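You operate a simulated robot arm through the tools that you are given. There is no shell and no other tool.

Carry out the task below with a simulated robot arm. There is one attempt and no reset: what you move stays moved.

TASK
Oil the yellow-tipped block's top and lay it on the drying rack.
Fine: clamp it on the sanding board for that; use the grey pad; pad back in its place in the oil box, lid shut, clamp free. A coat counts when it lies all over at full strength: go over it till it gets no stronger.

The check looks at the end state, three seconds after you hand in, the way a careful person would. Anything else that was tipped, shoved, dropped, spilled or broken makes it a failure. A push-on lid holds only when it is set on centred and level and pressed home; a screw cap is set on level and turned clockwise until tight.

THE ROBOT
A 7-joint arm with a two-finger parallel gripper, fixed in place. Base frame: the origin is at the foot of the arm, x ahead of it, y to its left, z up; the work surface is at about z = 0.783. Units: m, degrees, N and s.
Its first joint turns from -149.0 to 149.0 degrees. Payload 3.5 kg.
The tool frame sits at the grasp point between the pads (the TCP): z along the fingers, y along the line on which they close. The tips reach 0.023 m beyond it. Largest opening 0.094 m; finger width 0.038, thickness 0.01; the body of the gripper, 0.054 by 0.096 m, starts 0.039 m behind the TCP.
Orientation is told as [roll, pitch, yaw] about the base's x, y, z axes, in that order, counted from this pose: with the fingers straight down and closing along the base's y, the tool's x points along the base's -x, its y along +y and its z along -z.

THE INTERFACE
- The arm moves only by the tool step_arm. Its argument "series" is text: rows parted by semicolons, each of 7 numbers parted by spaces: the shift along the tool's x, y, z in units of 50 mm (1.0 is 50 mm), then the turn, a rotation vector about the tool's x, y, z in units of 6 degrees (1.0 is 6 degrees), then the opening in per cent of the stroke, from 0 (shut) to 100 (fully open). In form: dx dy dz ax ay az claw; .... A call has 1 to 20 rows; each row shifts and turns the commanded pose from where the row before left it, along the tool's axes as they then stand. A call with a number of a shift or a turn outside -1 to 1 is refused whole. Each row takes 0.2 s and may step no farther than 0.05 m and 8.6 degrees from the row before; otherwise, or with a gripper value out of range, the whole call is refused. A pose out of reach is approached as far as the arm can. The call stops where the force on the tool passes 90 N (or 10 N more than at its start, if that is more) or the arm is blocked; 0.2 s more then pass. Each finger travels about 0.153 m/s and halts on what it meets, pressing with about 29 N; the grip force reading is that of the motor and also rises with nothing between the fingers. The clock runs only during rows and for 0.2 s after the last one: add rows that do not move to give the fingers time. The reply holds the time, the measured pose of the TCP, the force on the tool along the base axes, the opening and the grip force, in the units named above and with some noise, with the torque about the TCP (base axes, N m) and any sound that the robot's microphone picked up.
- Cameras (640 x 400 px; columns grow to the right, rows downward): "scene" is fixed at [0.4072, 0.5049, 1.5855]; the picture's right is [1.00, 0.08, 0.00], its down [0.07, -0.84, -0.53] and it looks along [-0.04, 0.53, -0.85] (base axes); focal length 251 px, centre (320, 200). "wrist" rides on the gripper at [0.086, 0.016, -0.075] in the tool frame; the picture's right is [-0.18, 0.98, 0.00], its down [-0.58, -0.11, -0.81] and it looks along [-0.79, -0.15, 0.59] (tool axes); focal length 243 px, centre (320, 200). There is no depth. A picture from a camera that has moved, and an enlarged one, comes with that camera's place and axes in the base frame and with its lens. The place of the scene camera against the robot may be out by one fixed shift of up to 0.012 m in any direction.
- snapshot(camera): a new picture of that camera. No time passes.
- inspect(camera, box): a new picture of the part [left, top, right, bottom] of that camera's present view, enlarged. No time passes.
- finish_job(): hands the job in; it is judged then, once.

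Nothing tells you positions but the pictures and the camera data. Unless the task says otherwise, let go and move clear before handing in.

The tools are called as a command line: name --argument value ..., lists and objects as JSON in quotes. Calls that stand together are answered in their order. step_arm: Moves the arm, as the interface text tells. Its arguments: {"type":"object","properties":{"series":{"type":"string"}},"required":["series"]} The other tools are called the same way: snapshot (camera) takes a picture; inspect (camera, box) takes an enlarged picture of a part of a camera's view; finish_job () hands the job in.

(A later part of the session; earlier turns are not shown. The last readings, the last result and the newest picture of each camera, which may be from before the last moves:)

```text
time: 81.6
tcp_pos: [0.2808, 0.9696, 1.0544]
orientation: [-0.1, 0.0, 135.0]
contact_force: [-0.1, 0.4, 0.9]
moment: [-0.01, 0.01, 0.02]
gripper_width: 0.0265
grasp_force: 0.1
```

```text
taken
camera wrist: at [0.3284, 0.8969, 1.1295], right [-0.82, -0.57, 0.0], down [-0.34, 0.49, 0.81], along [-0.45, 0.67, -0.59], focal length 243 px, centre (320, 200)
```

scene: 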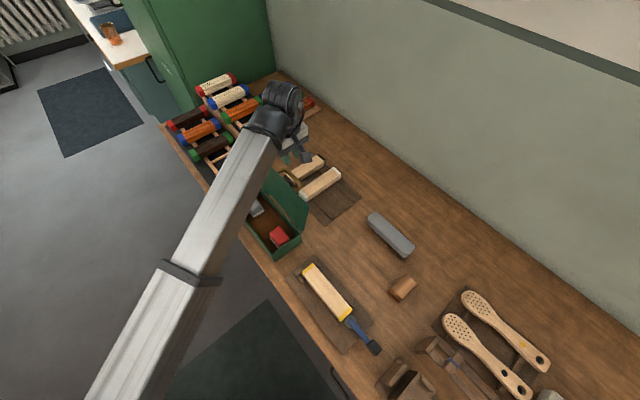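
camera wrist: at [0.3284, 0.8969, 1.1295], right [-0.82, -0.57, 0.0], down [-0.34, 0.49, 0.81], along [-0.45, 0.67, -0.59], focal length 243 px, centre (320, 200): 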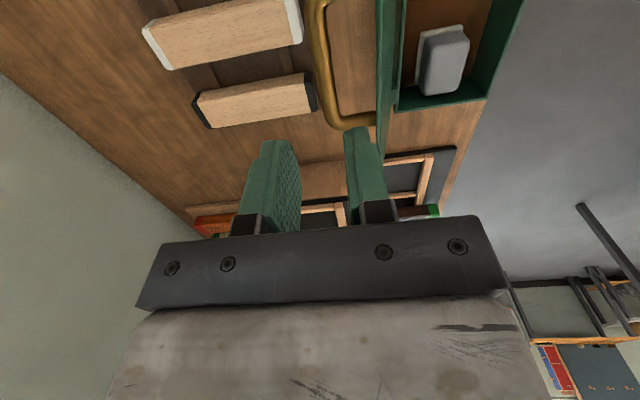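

The lid stays open. I'll look closely at the grey pad.

inspect --camera "wrist" --box '[370, 0, 530, 120]'

step_arm --series "0.3 0.8 0 0 0 0 60;0.3 0.8 0 0 0 0 60;0.3 0.8 0 0 0 0 60;0 0.2 0 0 0 0 60;0 0 0 0 0 0 60"

snapshot --camera "wrist"

inspect --camera "scene" --box '[215, 170, 325, 270]'

```text
3.33 times, centred on (450, 60) of wrist
camera zoom: at [0.3284, 0.8969, 1.1295], right [-0.82, -0.57, 0.0], down [-0.34, 0.49, 0.81], along [-0.45, 0.67, -0.59], focal length 809 px, centre (-113, 667)
```

zoom: 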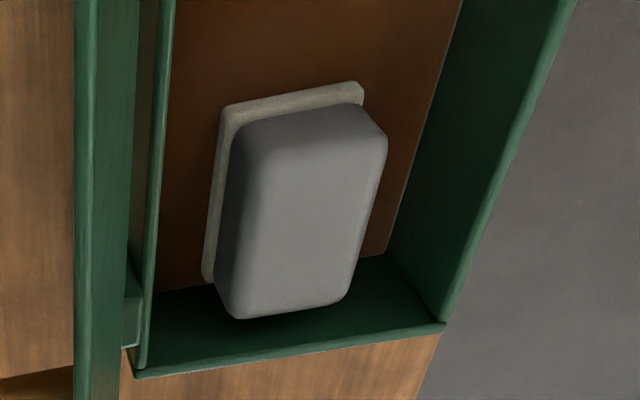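

```text
time: 82.8
tcp_pos: [0.2192, 0.846, 1.0553]
orientation: [-0.2, 0.1, 135.1]
contact_force: [-0.3, -0.2, 0.1]
moment: [0.01, 0.0, 0.02]
gripper_width: 0.0564
grasp_force: 0.0
```

```text
taken
camera wrist: at [0.2676, 0.7739, 1.1291], right [-0.82, -0.57, 0.0], down [-0.34, 0.49, 0.81], along [-0.45, 0.67, -0.59], focal length 243 px, centre (320, 200)
```

wrist: 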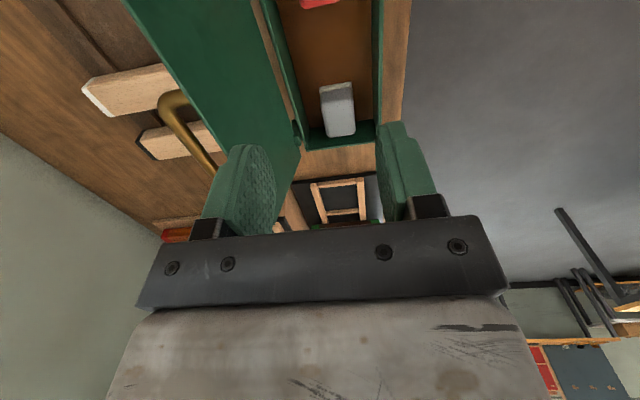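

```text
4.00 times, centred on (270, 220) of scene
camera zoom: at [0.4072, 0.5049, 1.5855], right [1.0, 0.08, 0.0], down [0.07, -0.84, -0.53], along [-0.04, 0.53, -0.85], focal length 1004 px, centre (520, 120)
```

zoom: 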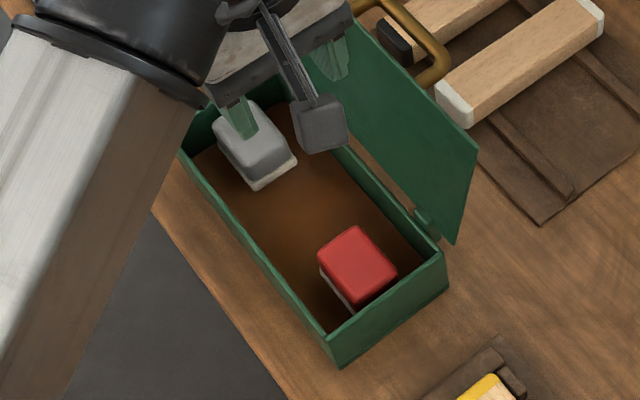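

inspect --camera "wrist" --box '[270, 50, 400, 180]'

inspect --camera "wrist" --box '[260, 150, 420, 235]'

```text
3.08 times, centred on (335, 115) of wrist
camera zoom: at [0.2676, 0.7739, 1.1291], right [-0.82, -0.57, 0.0], down [-0.34, 0.49, 0.81], along [-0.45, 0.67, -0.59], focal length 746 px, centre (274, 462)
```

zoom: 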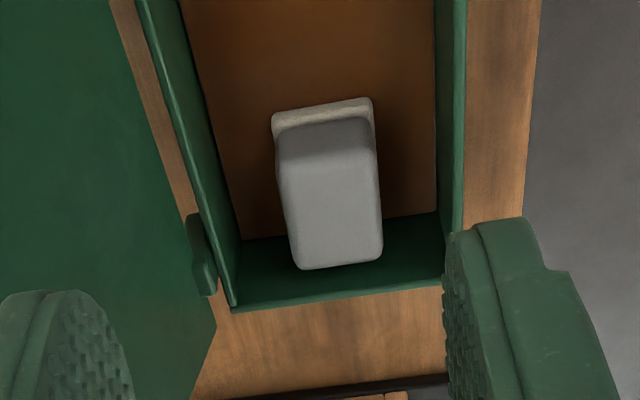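

```text
4.00 times, centred on (340, 192) of wrist
camera zoom: at [0.2676, 0.7739, 1.1291], right [-0.82, -0.57, 0.0], down [-0.34, 0.49, 0.81], along [-0.45, 0.67, -0.59], focal length 970 px, centre (240, 230)
```

zoom: 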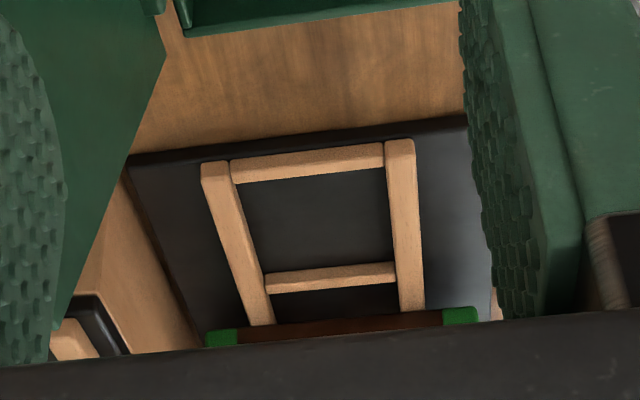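

The grey pad (felt-soled, about 0.053 × 0.041) lies at the box's far −u end, centred near w 0.748. I'll hover above it and look again.

step_arm --series "-0.8 0.03 0 0 0 0 64;-0.8 0.03 0 0 0 0 64;-0.8 0.03 0.2 0 0 0 64;0 0 0.8 0 0 0 64;0 0 0.8 0 0 0 64;0 0 0 0 0 0 64"

snapshot --camera "wrist"

inspect --camera "scene" --box '[215, 170, 325, 270]'

```text
time: 84.2
tcp_pos: [0.1321, 0.9288, 0.9654]
orientation: [-0.2, 0.0, 135.0]
contact_force: [0.3, 0.7, -0.2]
moment: [-0.01, 0.0, 0.05]
gripper_width: 0.0601
grasp_force: 0.0
```

```text
taken
camera wrist: at [0.18, 0.8558, 1.0387], right [-0.82, -0.57, 0.0], down [-0.34, 0.49, 0.81], along [-0.46, 0.67, -0.59], focal length 243 px, centre (320, 200)
```

wrist: 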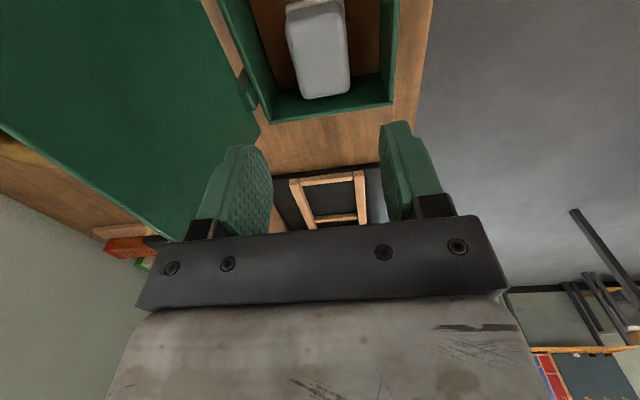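

```text
4.00 times, centred on (270, 220) of scene
camera zoom: at [0.4072, 0.5049, 1.5855], right [1.0, 0.08, 0.0], down [0.07, -0.84, -0.53], along [-0.04, 0.53, -0.85], focal length 1004 px, centre (520, 120)
```

zoom: 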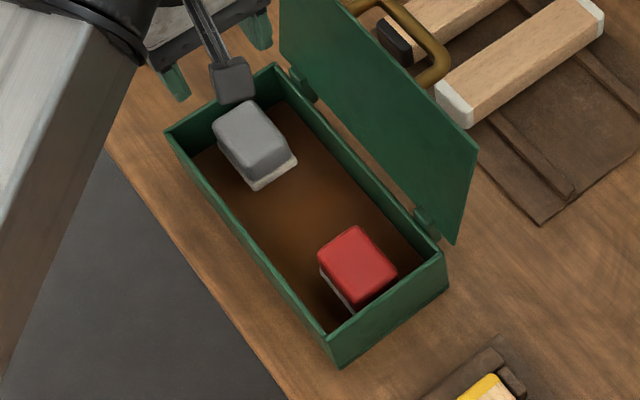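

Triangulated: the pad's top is at z ≈ 0.8345, centre u −0.5695, w 0.749. Descend onto it and grip.

step_arm --series "-0.12 0.02 0.8 0 0 0 64;0 0 0.8 0 0 0 64;0 0 0.7 0 0 0 64;0 0 0.4 0 0 0 64;0 0 0 0 0 0 64"

inspect --camera "scene" --box '[215, 170, 325, 270]'

snapshot --camera "wrist"

```text
time: 85.4
tcp_pos: [0.1283, 0.932, 0.831]
orientation: [-0.2, 0.0, 134.9]
contact_force: [-0.5, -0.4, -0.5]
moment: [0.02, 0.01, -0.01]
gripper_width: 0.06
grasp_force: 0.0
```

```text
4.00 times, centred on (270, 220) of scene
camera zoom: at [0.4072, 0.5049, 1.5855], right [1.0, 0.08, 0.0], down [0.07, -0.84, -0.53], along [-0.04, 0.53, -0.85], focal length 1004 px, centre (520, 120)
```

zoom: 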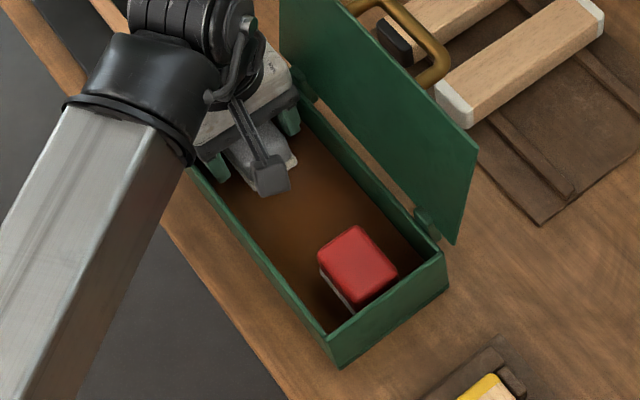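

```text
taken
camera wrist: at [0.1753, 0.86, 0.9041], right [-0.82, -0.57, 0.0], down [-0.34, 0.49, 0.81], along [-0.45, 0.67, -0.59], focal length 243 px, centre (320, 200)
```

wrist: 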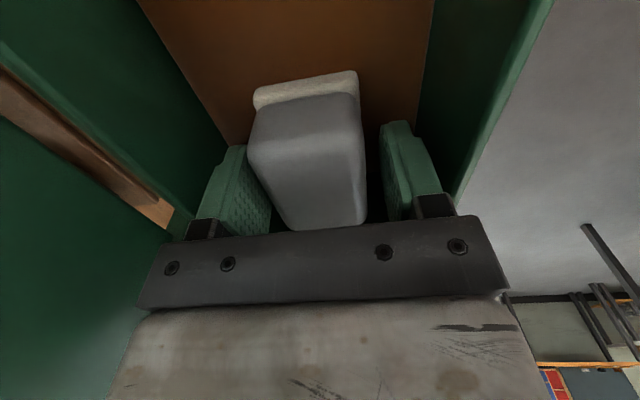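

Fingers straddle the pad nicely. Grip and lift.

step_arm --series "0 0 0 0 0 0 45;0 0 0 0 0 0 25;0 0 0 0 0 0 25;0 0 0 0 0 0 25"

step_arm --series "0 0 -0.2 0 0 0 25;0 0 -0.6 0 0 0 25;0 0 -0.8 0 0 0 25;0 0 -0.8 0 0 0 25;0 0 0 0 0 0 25"

snapshot --camera "wrist"

inspect --camera "scene" --box '[215, 170, 325, 270]'

```text
time: 86.4
tcp_pos: [0.1267, 0.9322, 0.8315]
orientation: [-0.2, 0.0, 134.9]
contact_force: [-0.3, 0.4, 0.5]
moment: [-0.03, 0.0, 0.02]
gripper_width: 0.0457
grasp_force: 29.0
```

```text
time: 87.6
tcp_pos: [0.1263, 0.9312, 0.9515]
orientation: [-0.2, 0.0, 134.9]
contact_force: [-0.5, -0.5, -0.7]
moment: [0.01, 0.0, -0.01]
gripper_width: 0.0456
grasp_force: 28.8
```

```text
taken
camera wrist: at [0.1748, 0.8594, 1.025], right [-0.82, -0.57, 0.0], down [-0.34, 0.49, 0.81], along [-0.45, 0.67, -0.59], focal length 243 px, centre (320, 200)
```

wrist: 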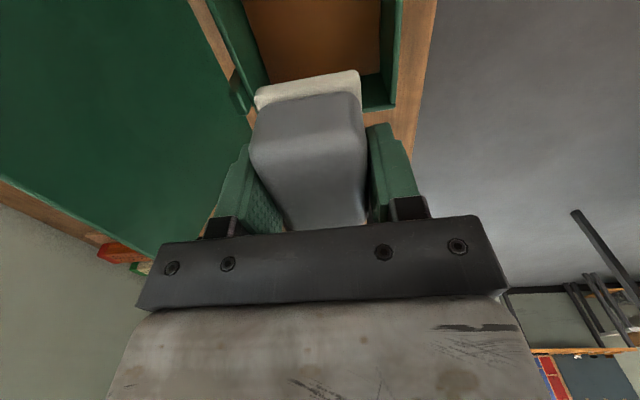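

```text
4.00 times, centred on (270, 220) of scene
camera zoom: at [0.4072, 0.5049, 1.5855], right [1.0, 0.08, 0.0], down [0.07, -0.84, -0.53], along [-0.04, 0.53, -0.85], focal length 1004 px, centre (520, 120)
```

zoom: 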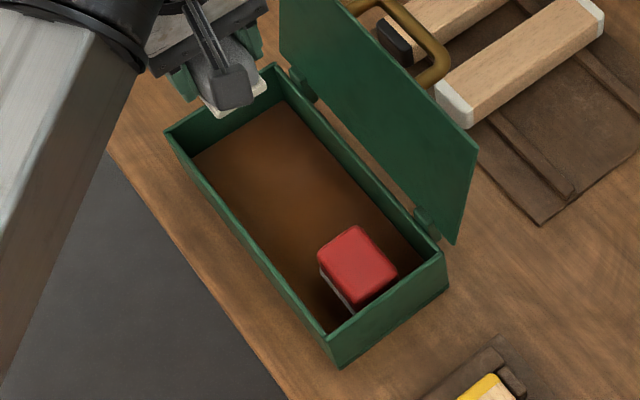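

Pad held (0.0457 wide). I'll carry it over the clamped block's near end, staying high.

step_arm --series "0.8 -0.022 0 0 0 0 25;0.8 -0.022 0 0 0 0 25;0.8 -0.022 0 0 0 0 25;0.8 -0.022 0 0 0 0 25;0.8 -0.022 0 0 0 0 25;0.8 -0.022 0 0 0 0 25;0.8 -0.022 0 0 0 0 25;0.76 -0.022 0 0 0 0 25;0 0 0.7 0 0 0 25;0 0 0.5 0 0 0 25;0 0 0 0 0 0 25"

snapshot --camera "wrist"

inspect --camera "scene" --box '[280, 245, 390, 345]'

```text
time: 90.0
tcp_pos: [0.3564, 0.7152, 0.891]
orientation: [-0.1, 0.0, 135.1]
contact_force: [0.5, -0.4, -1.5]
moment: [0.0, -0.01, 0.0]
gripper_width: 0.0455
grasp_force: 28.6
```

```text
taken
camera wrist: at [0.406, 0.6412, 0.9636], right [-0.82, -0.57, 0.0], down [-0.34, 0.49, 0.81], along [-0.45, 0.67, -0.59], focal length 243 px, centre (320, 200)
```

wrist: 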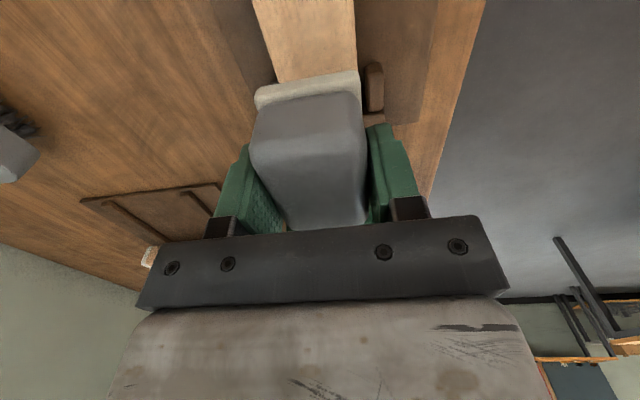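

```text
4.00 times, centred on (335, 295) of scene
camera zoom: at [0.4072, 0.5049, 1.5855], right [1.0, 0.08, 0.0], down [0.07, -0.84, -0.53], along [-0.04, 0.53, -0.85], focal length 1004 px, centre (260, -180)
```

zoom: 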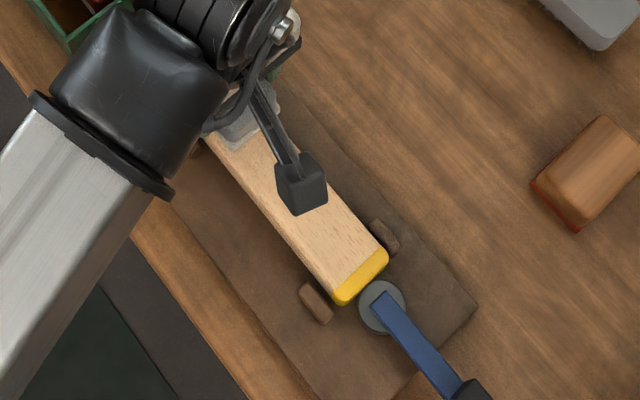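

The felt is aligned with the block's width. Lowering gently until contact.

step_arm --series "0 0.02 0.2 0 0 0 25;0 0 0.08 0 0 0 25;0 0 0 0 0 0 25"

step_arm --series "0 0 0.05 0 0 0 25;0 0 0 0 0 0 25"

step_arm --series "0 0 0.05 0 0 0 25;0 0 0 0 0 0 25"

```text
time: 90.8
tcp_pos: [0.3579, 0.7137, 0.8753]
orientation: [-0.2, 0.0, 135.0]
contact_force: [0.3, -0.1, -0.1]
moment: [0.01, -0.01, -0.02]
gripper_width: 0.0455
grasp_force: 28.7
```

```text
time: 91.4
tcp_pos: [0.3576, 0.7123, 0.8733]
orientation: [-0.2, -0.1, 135.0]
contact_force: [0.0, 0.1, -0.2]
moment: [0.0, 0.0, -0.02]
gripper_width: 0.0456
grasp_force: 29.6
```

```text
time: 92.0
tcp_pos: [0.3579, 0.7138, 0.8716]
orientation: [-0.2, 0.0, 135.0]
contact_force: [-0.2, 0.4, -0.4]
moment: [0.02, 0.04, -0.01]
gripper_width: 0.0456
grasp_force: 28.4
```

step_arm --series "0 0 0.06 0 0 0 25;0 0 0 0 0 0 25"

step_arm --series "0 0 0.05 0 0 0 25;0 0 0 0 0 0 25"

inspect --camera "scene" --box '[280, 245, 390, 345]'

```text
time: 92.6
tcp_pos: [0.3582, 0.713, 0.8684]
orientation: [-0.2, 0.0, 135.0]
contact_force: [-0.4, 0.5, -0.4]
moment: [0.02, 0.01, -0.01]
gripper_width: 0.0456
grasp_force: 29.2
```

```text
time: 93.2
tcp_pos: [0.3572, 0.7136, 0.8655]
orientation: [-0.2, 0.0, 135.1]
contact_force: [0.6, -0.9, -0.7]
moment: [-0.01, 0.0, -0.03]
gripper_width: 0.0455
grasp_force: 28.5
```

```text
4.00 times, centred on (335, 295) of scene
camera zoom: at [0.4072, 0.5049, 1.5855], right [1.0, 0.08, 0.0], down [0.07, -0.84, -0.53], along [-0.04, 0.53, -0.85], focal length 1004 px, centre (260, -180)
```

zoom: 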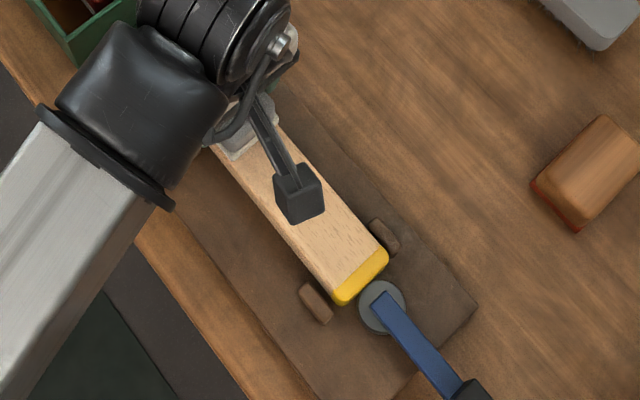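

step_arm --series "0 0 0.04 0 0 0 25;0 0 0 0 0 0 25"

step_arm --series "0 0 0.03 0 0 0 25;0 0 0 0 0 0 25"

```text
time: 93.8
tcp_pos: [0.3565, 0.7136, 0.8641]
orientation: [-0.2, 0.1, 135.0]
contact_force: [-0.1, 0.5, -0.9]
moment: [0.0, -0.01, 0.03]
gripper_width: 0.0454
grasp_force: 28.5
```

```text
time: 94.4
tcp_pos: [0.358, 0.7138, 0.8628]
orientation: [-0.3, 0.1, 135.0]
contact_force: [0.5, -0.4, -1.1]
moment: [0.0, -0.01, -0.03]
gripper_width: 0.0459
grasp_force: 29.2
```

step_arm --series "0 0 0.03 0 0 0 25;0 0 0 0 0 0 25"

step_arm --series "0 0 0.03 0 0 0 25;0 0 0 0 0 0 25"

snapshot --camera "wrist"

```text
time: 95.0
tcp_pos: [0.3572, 0.7131, 0.8615]
orientation: [-0.2, 0.0, 135.0]
contact_force: [0.4, 0.5, 0.2]
moment: [0.02, -0.02, -0.01]
gripper_width: 0.0459
grasp_force: 29.4
```

```text
time: 95.6
tcp_pos: [0.3572, 0.7134, 0.8604]
orientation: [-0.2, 0.0, 134.9]
contact_force: [-0.1, -0.2, -0.9]
moment: [0.0, 0.03, -0.01]
gripper_width: 0.0455
grasp_force: 28.8
```

```text
taken
camera wrist: at [0.4056, 0.6405, 0.9329], right [-0.82, -0.57, 0.0], down [-0.34, 0.49, 0.81], along [-0.45, 0.67, -0.59], focal length 243 px, centre (320, 200)
```

wrist: 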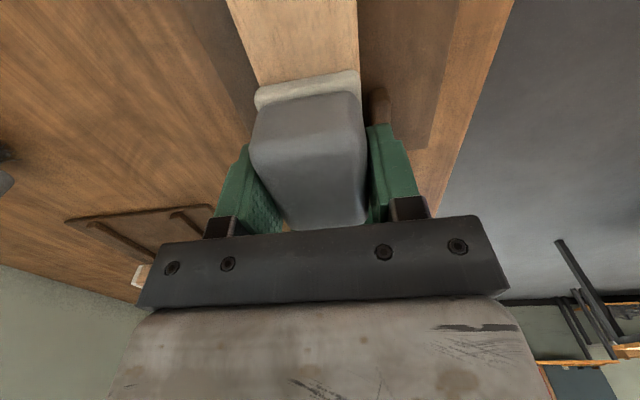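

Still a small gap. Continue down in 1.5 mm steps.

step_arm --series "0 0 0.03 0 0 0 25;0 0 0 0 0 0 25"

step_arm --series "0 0 0.03 0 0 0 25;0 0 0 0 0 0 25"

step_arm --series "0 0 0.02 0 0 0 25;0 0 0 0 0 0 25"

```text
time: 96.2
tcp_pos: [0.3572, 0.7124, 0.859]
orientation: [-0.2, -0.1, 135.0]
contact_force: [-0.3, 0.8, 10.1]
moment: [-0.18, 0.08, -0.02]
gripper_width: 0.0455
grasp_force: 28.8
```

```text
time: 96.8
tcp_pos: [0.3575, 0.7133, 0.8571]
orientation: [-0.2, -0.1, 135.0]
contact_force: [-1.4, 3.1, 23.9]
moment: [-0.07, 0.04, 0.01]
gripper_width: 0.0457
grasp_force: 28.4
```

```text
time: 97.4
tcp_pos: [0.3569, 0.7132, 0.8564]
orientation: [-0.3, 0.0, 135.0]
contact_force: [0.2, 1.4, 24.6]
moment: [-0.11, 0.03, -0.01]
gripper_width: 0.0458
grasp_force: 28.6
```

Contact at TCP z ≈ 0.859. I'll ease to about 10–12 N and make a first stroke along the block and back.

step_arm --series "0 0 -0.02 0 0 0 25;0.31 0 0 0 0 0 25;0.31 0 0 0 0 0 25;0.31 0 0 0 0 0 25;0.31 0 0 0 0 0 25;0.31 0 0 0 0 0 25;0.31 0 0 0 0 0 25;0.31 0 0 0 0 0 25;0.31 0 0 0 0 0 25;0 0 0 0 0 0 25"

inspect --camera "scene" --box '[280, 245, 390, 345]'

snapshot --camera "wrist"

```text
time: 99.6
tcp_pos: [0.4447, 0.6245, 0.8567]
orientation: [-0.1, 0.0, 135.0]
contact_force: [-2.5, 2.0, 7.1]
moment: [0.12, 0.2, -0.03]
gripper_width: 0.0452
grasp_force: 28.8
```

```text
4.00 times, centred on (335, 295) of scene
camera zoom: at [0.4072, 0.5049, 1.5855], right [1.0, 0.08, 0.0], down [0.07, -0.84, -0.53], along [-0.04, 0.53, -0.85], focal length 1004 px, centre (260, -180)
```

zoom: 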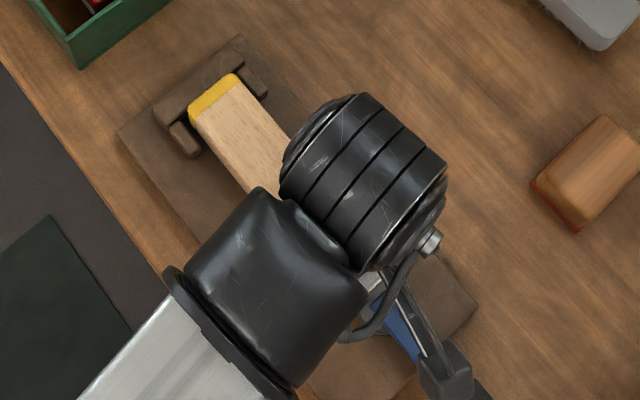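

```text
taken
camera wrist: at [0.4931, 0.5521, 0.9295], right [-0.82, -0.57, 0.0], down [-0.34, 0.49, 0.81], along [-0.46, 0.67, -0.59], focal length 243 px, centre (320, 200)
```

wrist: 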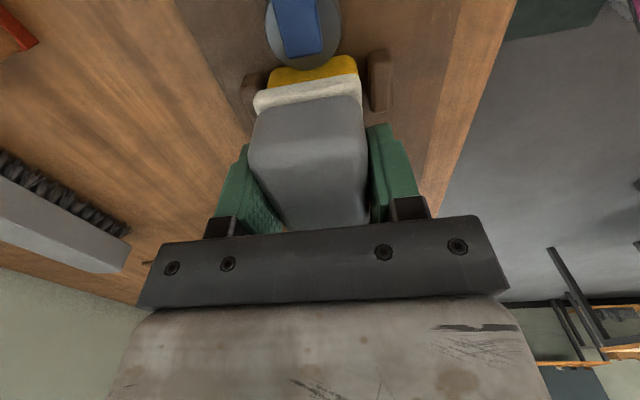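

inspect --camera "scene" --box '[295, 255, 335, 300]'

inspect --camera "wrist" --box '[230, 30, 400, 140]'

```text
8.89 times, centred on (315, 278) of scene
camera zoom: at [0.4072, 0.5049, 1.5855], right [1.0, 0.08, 0.0], down [0.07, -0.84, -0.53], along [-0.04, 0.53, -0.85], focal length 2231 px, centre (364, -489)
```

zoom: 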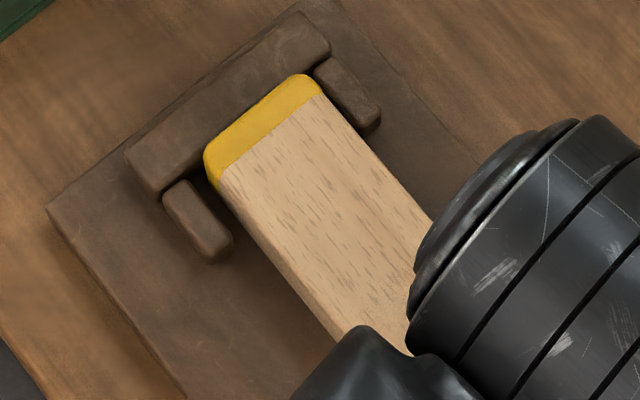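

```text
3.64 times, centred on (315, 85) of wrist
camera zoom: at [0.4931, 0.5521, 0.9295], right [-0.82, -0.57, 0.0], down [-0.34, 0.49, 0.81], along [-0.46, 0.67, -0.59], focal length 882 px, centre (338, 618)
```

zoom: 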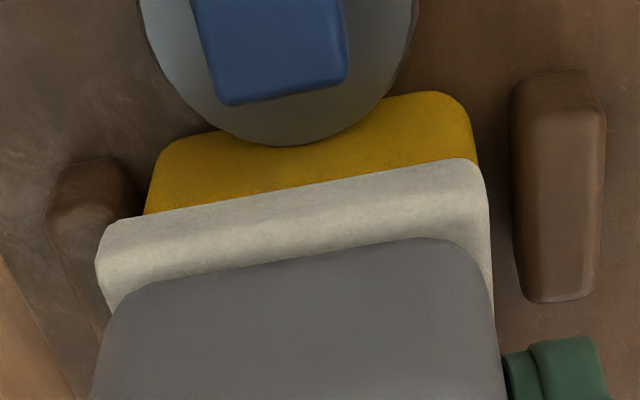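

inspect --camera "scene" --box '[280, 150, 380, 300]'

```text
2.67 times, centred on (330, 225) of scene
camera zoom: at [0.4072, 0.5049, 1.5855], right [1.0, 0.08, 0.0], down [0.07, -0.84, -0.53], along [-0.04, 0.53, -0.85], focal length 669 px, centre (293, 133)
```

zoom: 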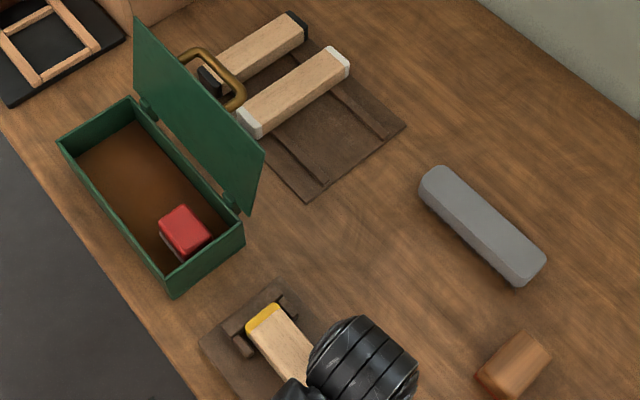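

The difference is not clear yet. I'll do more strokes, then lift away and compare.

step_arm --series "0 0 0.01 0 0 0 25;-0.31 0 0 0 0 0 25;-0.31 0 0 0 0 0 25;-0.31 0 0 0 0 0 25;-0.31 0 0 0 0 0 25;-0.31 0 0 0 0 0 25;-0.31 0 0 0 0 0 25;-0.31 0 0 0 0 0 25;-0.31 0 0 0 0 0 25;0 0 0 0 0 0 25"

step_arm --series "0 0 -0.8 0 0 0 25;-0.8 0 -0.4 0 0 0 25;-0.8 0 0 0 0 0 25;-0.8 0 0 0 0 0 25;0 0 0 0 0 0 25"

inspect --camera "scene" --box '[280, 245, 390, 345]'

snapshot --camera "wrist"

```text
time: 101.8
tcp_pos: [0.3571, 0.7136, 0.8566]
orientation: [-0.2, -0.1, 135.1]
contact_force: [0.2, -0.6, -0.5]
moment: [0.01, 0.02, 0.0]
gripper_width: 0.0455
grasp_force: 28.8
```

```text
time: 103.0
tcp_pos: [0.2723, 0.7975, 0.9147]
orientation: [-0.2, -0.1, 135.0]
contact_force: [0.0, -0.3, 0.0]
moment: [-0.02, 0.01, 0.01]
gripper_width: 0.0456
grasp_force: 28.9
```

```text
4.00 times, centred on (335, 295) of scene
camera zoom: at [0.4072, 0.5049, 1.5855], right [1.0, 0.08, 0.0], down [0.07, -0.84, -0.53], along [-0.04, 0.53, -0.85], focal length 1004 px, centre (260, -180)
```

zoom: 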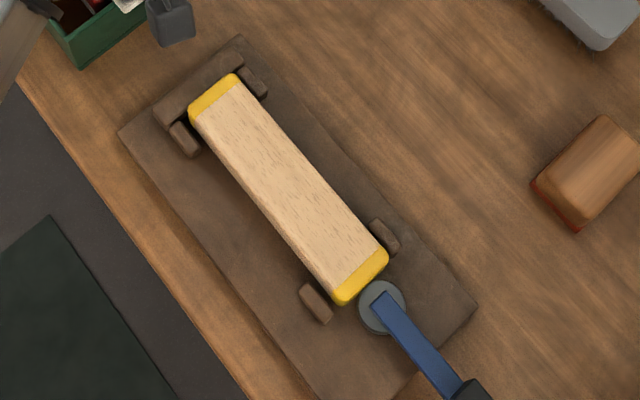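

```text
taken
camera wrist: at [0.321, 0.7253, 0.9894], right [-0.82, -0.57, 0.0], down [-0.34, 0.49, 0.81], along [-0.45, 0.67, -0.59], focal length 243 px, centre (320, 200)
```

wrist: 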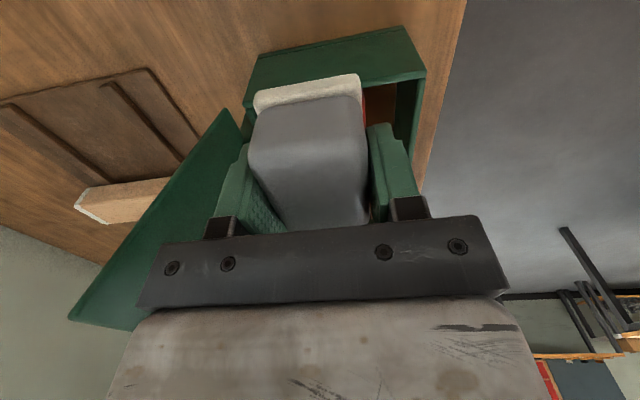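

No coat is visible, so the pad is probably still dry, or oil has to be taken up first. I'll inspect the box's inside.

inspect --camera "scene" --box '[225, 180, 315, 260]'

inspect --camera "wrist" --box '[230, 20, 440, 140]'

inspect --camera "scene" --box '[305, 260, 365, 325]'

```text
5.00 times, centred on (270, 220) of scene
camera zoom: at [0.4072, 0.5049, 1.5855], right [1.0, 0.08, 0.0], down [0.07, -0.84, -0.53], along [-0.04, 0.53, -0.85], focal length 1255 px, centre (570, 100)
```

zoom: 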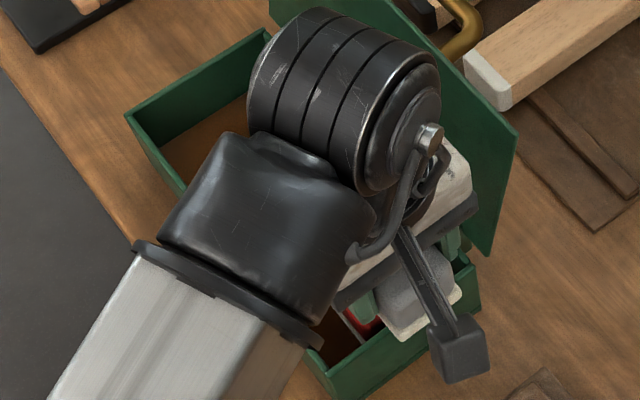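

```text
3.05 times, centred on (335, 80) of wrist
camera zoom: at [0.321, 0.7253, 0.9894], right [-0.82, -0.57, 0.0], down [-0.34, 0.49, 0.81], along [-0.45, 0.67, -0.59], focal length 739 px, centre (274, 566)
```

zoom: 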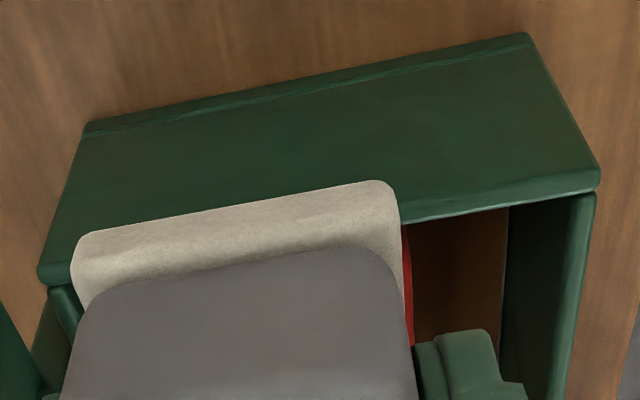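

```text
6.15 times, centred on (335, 292) of scene
camera zoom: at [0.4072, 0.5049, 1.5855], right [1.0, 0.08, 0.0], down [0.07, -0.84, -0.53], along [-0.04, 0.53, -0.85], focal length 1544 px, centre (228, -369)
```

zoom: 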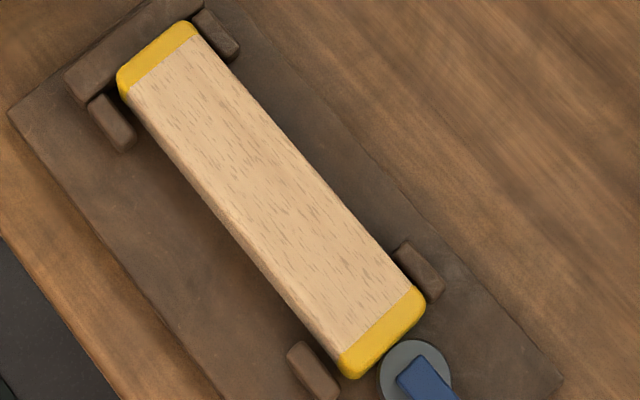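

inspect --camera "scene" --box '[285, 155, 375, 325]'

inspect --camera "scene" --box '[290, 160, 350, 225]'

```text
2.35 times, centred on (330, 240) of scene
camera zoom: at [0.4072, 0.5049, 1.5855], right [1.0, 0.08, 0.0], down [0.07, -0.84, -0.53], along [-0.04, 0.53, -0.85], focal length 590 px, centre (296, 106)
```

zoom: 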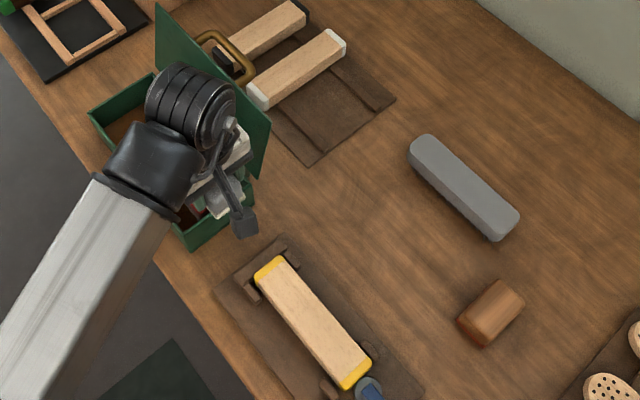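

```text
6.15 times, centred on (320, 192) of scene
camera zoom: at [0.4072, 0.5049, 1.5855], right [1.0, 0.08, 0.0], down [0.07, -0.84, -0.53], along [-0.04, 0.53, -0.85], focal length 1544 px, centre (320, 246)
```

zoom: 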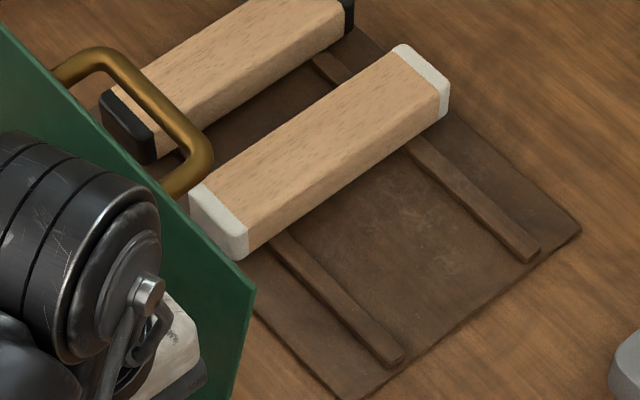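

I can't judge the coat from here. I'll carry the pad high past the clamp end so that the wrist camera looks straight at the block's top.

step_arm --series "0.8 0 -0.5 0 0 0 25;0.9 0 -0.3 0 0 0 25;0.95 0 0 0 0 0 25;0.95 0 0 0 0 0 25;0.95 0 0 0 0 0 25;0.95 0 0 0 0 0 25;0.95 0 0 0 0 0 25;0 0 0 0 0 0 25"

snapshot --camera "wrist"

inspect --camera "wrist" --box '[240, 0, 420, 130]'

inspect --camera "scene" --box '[225, 180, 315, 260]'

```text
time: 104.8
tcp_pos: [0.5009, 0.5691, 0.9566]
orientation: [-0.2, 0.1, 135.0]
contact_force: [0.1, 0.4, -0.2]
moment: [0.01, -0.02, 0.03]
gripper_width: 0.0457
grasp_force: 29.2
```

```text
taken
camera wrist: at [0.5498, 0.4965, 1.0299], right [-0.82, -0.57, 0.0], down [-0.34, 0.49, 0.81], along [-0.46, 0.67, -0.59], focal length 243 px, centre (320, 200)
```

wrist: 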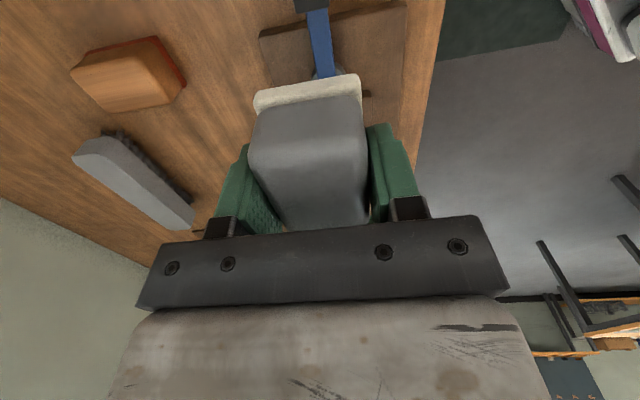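

```text
3.08 times, centred on (330, 65) of wrist
camera zoom: at [0.5498, 0.4965, 1.0299], right [-0.82, -0.57, 0.0], down [-0.34, 0.49, 0.81], along [-0.46, 0.67, -0.59], focal length 746 px, centre (289, 615)
```

zoom: 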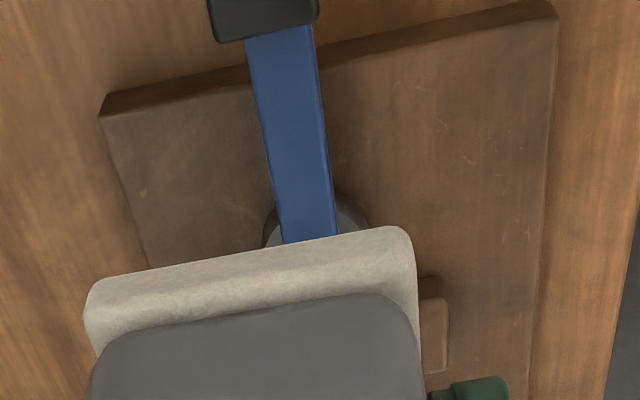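

```text
5.00 times, centred on (270, 220) of scene
camera zoom: at [0.4072, 0.5049, 1.5855], right [1.0, 0.08, 0.0], down [0.07, -0.84, -0.53], along [-0.04, 0.53, -0.85], focal length 1255 px, centre (570, 100)
```

zoom: 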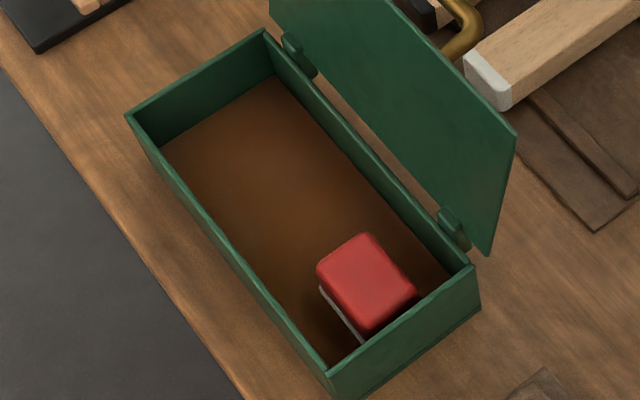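

step_arm --series "0 -0.9 -0.3 0 0 0 25;0.5 -0.8 -0.3 0 0 0 25;0.6 -0.5 0 0 0 0 25;0 0 0 0 0 0 25"

snapshot --camera "wrist"

inspect --camera "wrist" --box '[370, 0, 500, 230]'

```text
time: 105.8
tcp_pos: [0.6172, 0.6088, 0.9856]
orientation: [-0.1, -0.1, 135.0]
contact_force: [0.3, 0.0, -0.1]
moment: [0.01, 0.01, -0.01]
gripper_width: 0.0456
grasp_force: 28.7
```

```text
taken
camera wrist: at [0.6652, 0.5363, 1.0596], right [-0.82, -0.57, 0.0], down [-0.34, 0.49, 0.81], along [-0.46, 0.67, -0.59], focal length 243 px, centre (320, 200)
```

wrist: 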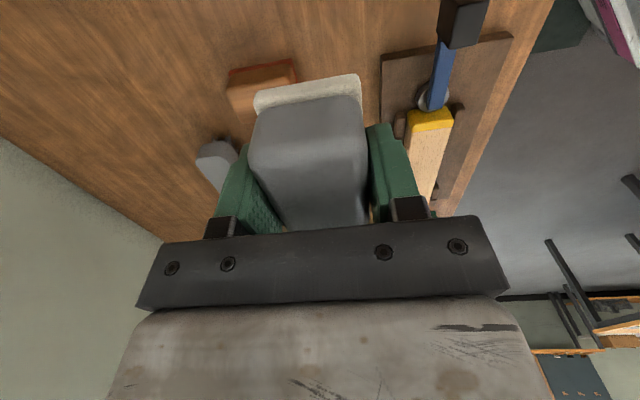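

```text
1.74 times, centred on (435, 115) of wrist
camera zoom: at [0.6652, 0.5363, 1.0596], right [-0.82, -0.57, 0.0], down [-0.34, 0.49, 0.81], along [-0.46, 0.67, -0.59], focal length 422 px, centre (120, 348)
```

zoom: 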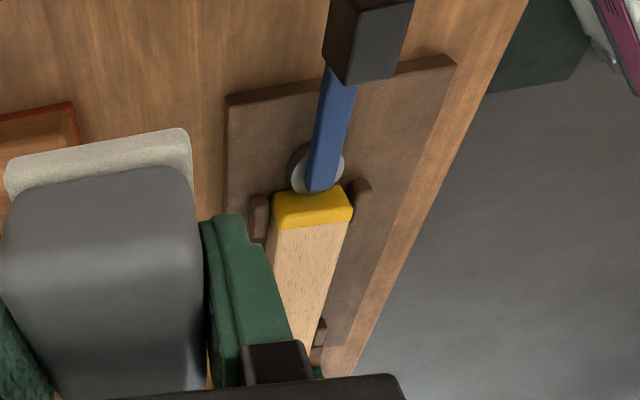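

inspect --camera "wrist" --box '[395, 95, 460, 200]'

```text
3.81 times, centred on (428, 148) of wrist
camera zoom: at [0.6652, 0.5363, 1.0596], right [-0.82, -0.57, 0.0], down [-0.34, 0.49, 0.81], along [-0.46, 0.67, -0.59], focal length 924 px, centre (-90, 400)
```

zoom: 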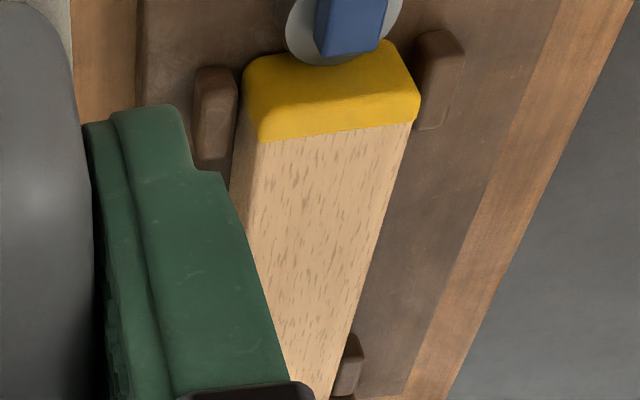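

The wood looks untouched, so the pad needs oil: the box's brown floor seems to be the oil bed. I'll return over the box (keeping clear of the open lid), press the pad onto the free floor area and see.

step_arm --series "-0.3 0.79 0 0 0 0 25;-0.3 0.79 0 0 0 0 25;-0.3 0.79 0 0 0 0 25;-0.9 0 0 0 0 0 25;-0.9 0 0 0 0 0 25;-0.9 0 0 0 0 0 25;-0.9 0 0 0 0 0 25;-0.9 0 0 0 0 0 25;-0.9 0 0 0 0 0 25;-0.9 0 0 0 0 0 25;-0.9 0 0 0 0 0 25;-0.9 0 0 0 0 0 25;-0.9 0 0 0 0 0 25;-0.8 0 0 0 0 0 25;0 0 0 0 0 0 25"

snapshot --camera "wrist"

inspect --camera "scene" --box '[215, 170, 325, 270]'

```text
time: 109.0
tcp_pos: [0.1545, 0.9031, 0.9854]
orientation: [-0.2, 0.0, 135.0]
contact_force: [0.3, 0.2, -0.9]
moment: [0.02, -0.03, -0.02]
gripper_width: 0.0454
grasp_force: 29.8
```

```text
taken
camera wrist: at [0.2032, 0.8311, 1.0588], right [-0.82, -0.57, 0.0], down [-0.34, 0.49, 0.81], along [-0.45, 0.67, -0.59], focal length 243 px, centre (320, 200)
```

wrist: 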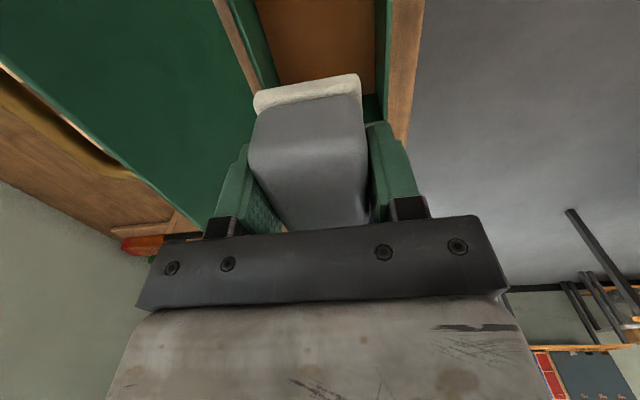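

```text
4.00 times, centred on (270, 220) of scene
camera zoom: at [0.4072, 0.5049, 1.5855], right [1.0, 0.08, 0.0], down [0.07, -0.84, -0.53], along [-0.04, 0.53, -0.85], focal length 1004 px, centre (520, 120)
```

zoom: 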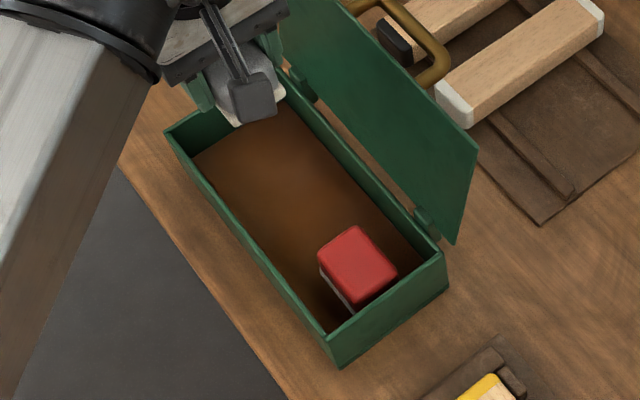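

step_arm --series "0 0 0.9 0 0 0 25;0 0 0.9 0 0 0 25;0 0 0.6 0 0 0 25;0 0 0.4 0 0 0 25;0 0 0 0 0 0 25"

step_arm --series "0 0 0.1 0 0 0 25;0 0 0.06 0 0 0 25;0 0 0 0 0 0 25"

step_arm --series "0 0 0.06 0 0 0 25;0 0 0 0 0 0 25"

```text
time: 110.2
tcp_pos: [0.1568, 0.904, 0.8455]
orientation: [-0.2, -0.1, 134.9]
contact_force: [1.3, 0.4, 0.1]
moment: [0.05, -0.01, 0.01]
gripper_width: 0.0456
grasp_force: 28.9
```

```text
time: 111.0
tcp_pos: [0.1558, 0.9031, 0.8377]
orientation: [-0.2, 0.0, 135.0]
contact_force: [0.6, -0.1, -0.5]
moment: [0.0, -0.03, -0.03]
gripper_width: 0.0453
grasp_force: 29.1
```

```text
time: 111.6
tcp_pos: [0.1553, 0.9032, 0.8349]
orientation: [-0.1, 0.0, 134.9]
contact_force: [-0.6, 0.0, -1.5]
moment: [0.03, -0.02, 0.0]
gripper_width: 0.0456
grasp_force: 29.2
```

step_arm --series "0 0 0.06 0 0 0 25;0 0 0 0 0 0 25"

step_arm --series "0 0 0.04 0 0 0 25;0 0 0 0 0 0 25"

step_arm --series "0 0 0.03 0 0 0 25;0 0 0 0 0 0 25"

```text
time: 112.2
tcp_pos: [0.1555, 0.9047, 0.8319]
orientation: [-0.2, -0.1, 135.0]
contact_force: [-0.5, 0.3, 0.0]
moment: [-0.02, 0.03, -0.02]
gripper_width: 0.0453
grasp_force: 28.7
```

```text
time: 112.8
tcp_pos: [0.1543, 0.9026, 0.8292]
orientation: [-0.2, -0.1, 135.0]
contact_force: [-0.1, -0.1, 0.0]
moment: [0.01, -0.03, 0.0]
gripper_width: 0.0458
grasp_force: 29.1
```

```text
time: 113.4
tcp_pos: [0.1551, 0.9038, 0.827]
orientation: [-0.3, -0.1, 135.0]
contact_force: [-0.7, -0.8, -1.0]
moment: [-0.03, 0.01, 0.02]
gripper_width: 0.0455
grasp_force: 28.9
```

step_arm --series "0 0 0.03 0 0 0 25;0 0 0 0 0 0 25"

step_arm --series "0 0 0.03 0 0 0 25;0 0 0 0 0 0 25"

snapshot --camera "wrist"

```text
time: 114.0
tcp_pos: [0.1555, 0.9037, 0.8283]
orientation: [-0.2, -0.1, 135.0]
contact_force: [0.5, 0.4, 15.4]
moment: [-0.18, 0.23, -0.03]
gripper_width: 0.0457
grasp_force: 29.0
```

```text
time: 114.6
tcp_pos: [0.1555, 0.9036, 0.8259]
orientation: [-0.2, -0.1, 135.0]
contact_force: [1.4, 2.0, 23.6]
moment: [-0.08, 0.09, 0.01]
gripper_width: 0.0456
grasp_force: 28.5
```

```text
taken
camera wrist: at [0.2033, 0.8306, 0.8997], right [-0.82, -0.57, 0.0], down [-0.34, 0.48, 0.81], along [-0.45, 0.67, -0.59], focal length 243 px, centre (320, 200)
```

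wrist: 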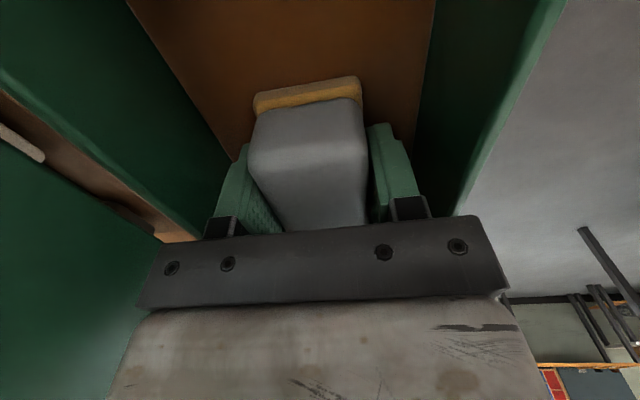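

The felt has turned amber: it takes up oil from the bed. I'll dab it a little more and lift.

step_arm --series "0 0 -0.01 0 0 0 25;0.1 0 0 0 0 0 25;-0.1 0 0 0 0 0 25;0 0 0 0 0 0 25;0 0 0 0 0 0 25;0 0 0 0 0 0 25;0 0 -0.1 0 0 0 25;0 0 -0.5 0 0 0 25;0 0 -0.8 0 0 0 25;0 0 -0.9 0 0 0 25;0 0 0 0 0 0 25"

inspect --camera "wrist" --box '[230, 50, 400, 240]'

```text
time: 117.0
tcp_pos: [0.1547, 0.9026, 0.9408]
orientation: [0.0, 0.0, 135.0]
contact_force: [0.5, -0.5, -0.3]
moment: [0.01, 0.01, 0.01]
gripper_width: 0.0456
grasp_force: 29.2
```

```text
2.11 times, centred on (315, 145) of wrist
camera zoom: at [0.2032, 0.8313, 1.0148], right [-0.82, -0.57, 0.0], down [-0.34, 0.49, 0.81], along [-0.45, 0.67, -0.59], focal length 511 px, centre (330, 316)
```

zoom: 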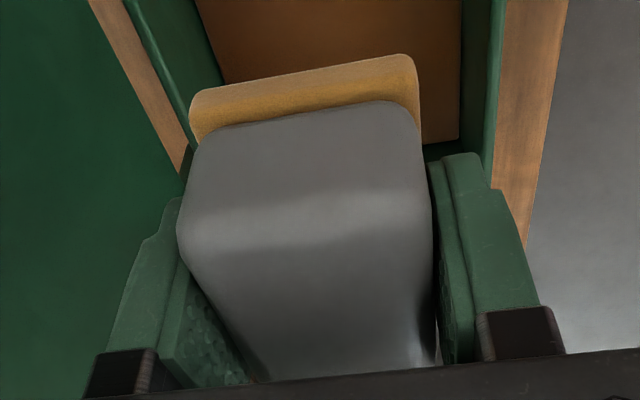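

The felt is evenly amber now. Back to the block's near end.

step_arm --series "0.79 -0.026 0 0 0 0 25;0.79 -0.026 0 0 0 0 25;0.79 -0.026 0 0 0 0 25;0.79 -0.026 0 0 0 0 25;0.79 -0.026 0 0 0 0 25;0.79 -0.026 0 0 0 0 25;0.79 -0.026 0 0 0 0 25;0 0 0.8 0 0 0 25;0 0 0.7 0 0 0 25;0 0 0 0 0 0 25"

step_arm --series "0 0 0.12 0 0 0 25;0 0 0 0 0 0 25"

step_arm --series "0 0 0.04 0 0 0 25;0 0 0 0 0 0 25"

```text
time: 119.2
tcp_pos: [0.3577, 0.7145, 0.8652]
orientation: [-0.2, 0.0, 134.9]
contact_force: [-0.6, 0.0, -0.9]
moment: [0.01, 0.06, 0.05]
gripper_width: 0.0454
grasp_force: 28.7
```

```text
time: 119.8
tcp_pos: [0.3572, 0.7143, 0.8596]
orientation: [-0.2, 0.0, 135.0]
contact_force: [-0.7, 0.2, -0.2]
moment: [-0.02, -0.03, 0.01]
gripper_width: 0.0456
grasp_force: 29.2
```

```text
time: 120.4
tcp_pos: [0.358, 0.7144, 0.8581]
orientation: [-0.2, -0.1, 135.0]
contact_force: [0.7, -0.6, -0.1]
moment: [-0.02, -0.03, 0.02]
gripper_width: 0.0458
grasp_force: 29.5
```

step_arm --series "0 0 0.03 0 0 0 25;0 0 0 0 0 0 25"

step_arm --series "0 0 0.03 0 0 0 25;0 0 0 0 0 0 25"

step_arm --series "0 0 0.02 0 0 0 25;0 0 0 0 0 0 25"

```text
time: 121.0
tcp_pos: [0.3584, 0.7147, 0.8559]
orientation: [-0.2, 0.0, 135.0]
contact_force: [-0.6, -1.1, -0.4]
moment: [0.03, 0.03, -0.03]
gripper_width: 0.0456
grasp_force: 29.2
```

```text
time: 121.6
tcp_pos: [0.3566, 0.7153, 0.8535]
orientation: [-0.2, 0.0, 135.1]
contact_force: [-0.3, -0.2, -1.2]
moment: [0.0, 0.03, 0.0]
gripper_width: 0.0458
grasp_force: 28.9
```

```text
time: 122.2
tcp_pos: [0.3575, 0.7142, 0.854]
orientation: [-0.2, 0.0, 135.0]
contact_force: [0.0, 1.2, 7.4]
moment: [-0.13, 0.13, -0.01]
gripper_width: 0.0459
grasp_force: 28.8
```

Light contact (7 N). Stroke to the far end.

step_arm --series "0 0 0.01 0 0 0 25;0.31 0 0 0 0 0 25;0.31 0 0 0 0 0 25;0.31 0 0 0 0 0 25;0.31 0 0 0 0 0 25;0.31 0 0 0 0 0 25;0.31 0 0 0 0 0 25;0.31 0 0 0 0 0 25;0.31 0 0 0 0 0 25;0 0 0 0 0 0 25"

inspect --camera "scene" --box '[280, 245, 390, 345]'

```text
time: 124.4
tcp_pos: [0.4452, 0.6274, 0.8527]
orientation: [-0.2, 0.1, 135.0]
contact_force: [-4.5, 4.3, 13.8]
moment: [0.0, 0.13, -0.04]
gripper_width: 0.0458
grasp_force: 28.7
```

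```text
4.00 times, centred on (335, 295) of scene
camera zoom: at [0.4072, 0.5049, 1.5855], right [1.0, 0.08, 0.0], down [0.07, -0.84, -0.53], along [-0.04, 0.53, -0.85], focal length 1004 px, centre (260, -180)
```

zoom: 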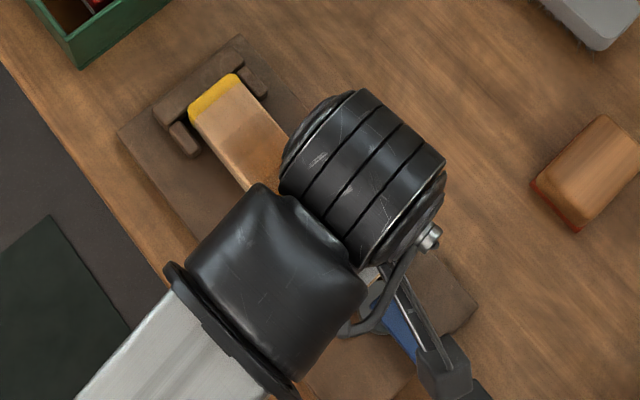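

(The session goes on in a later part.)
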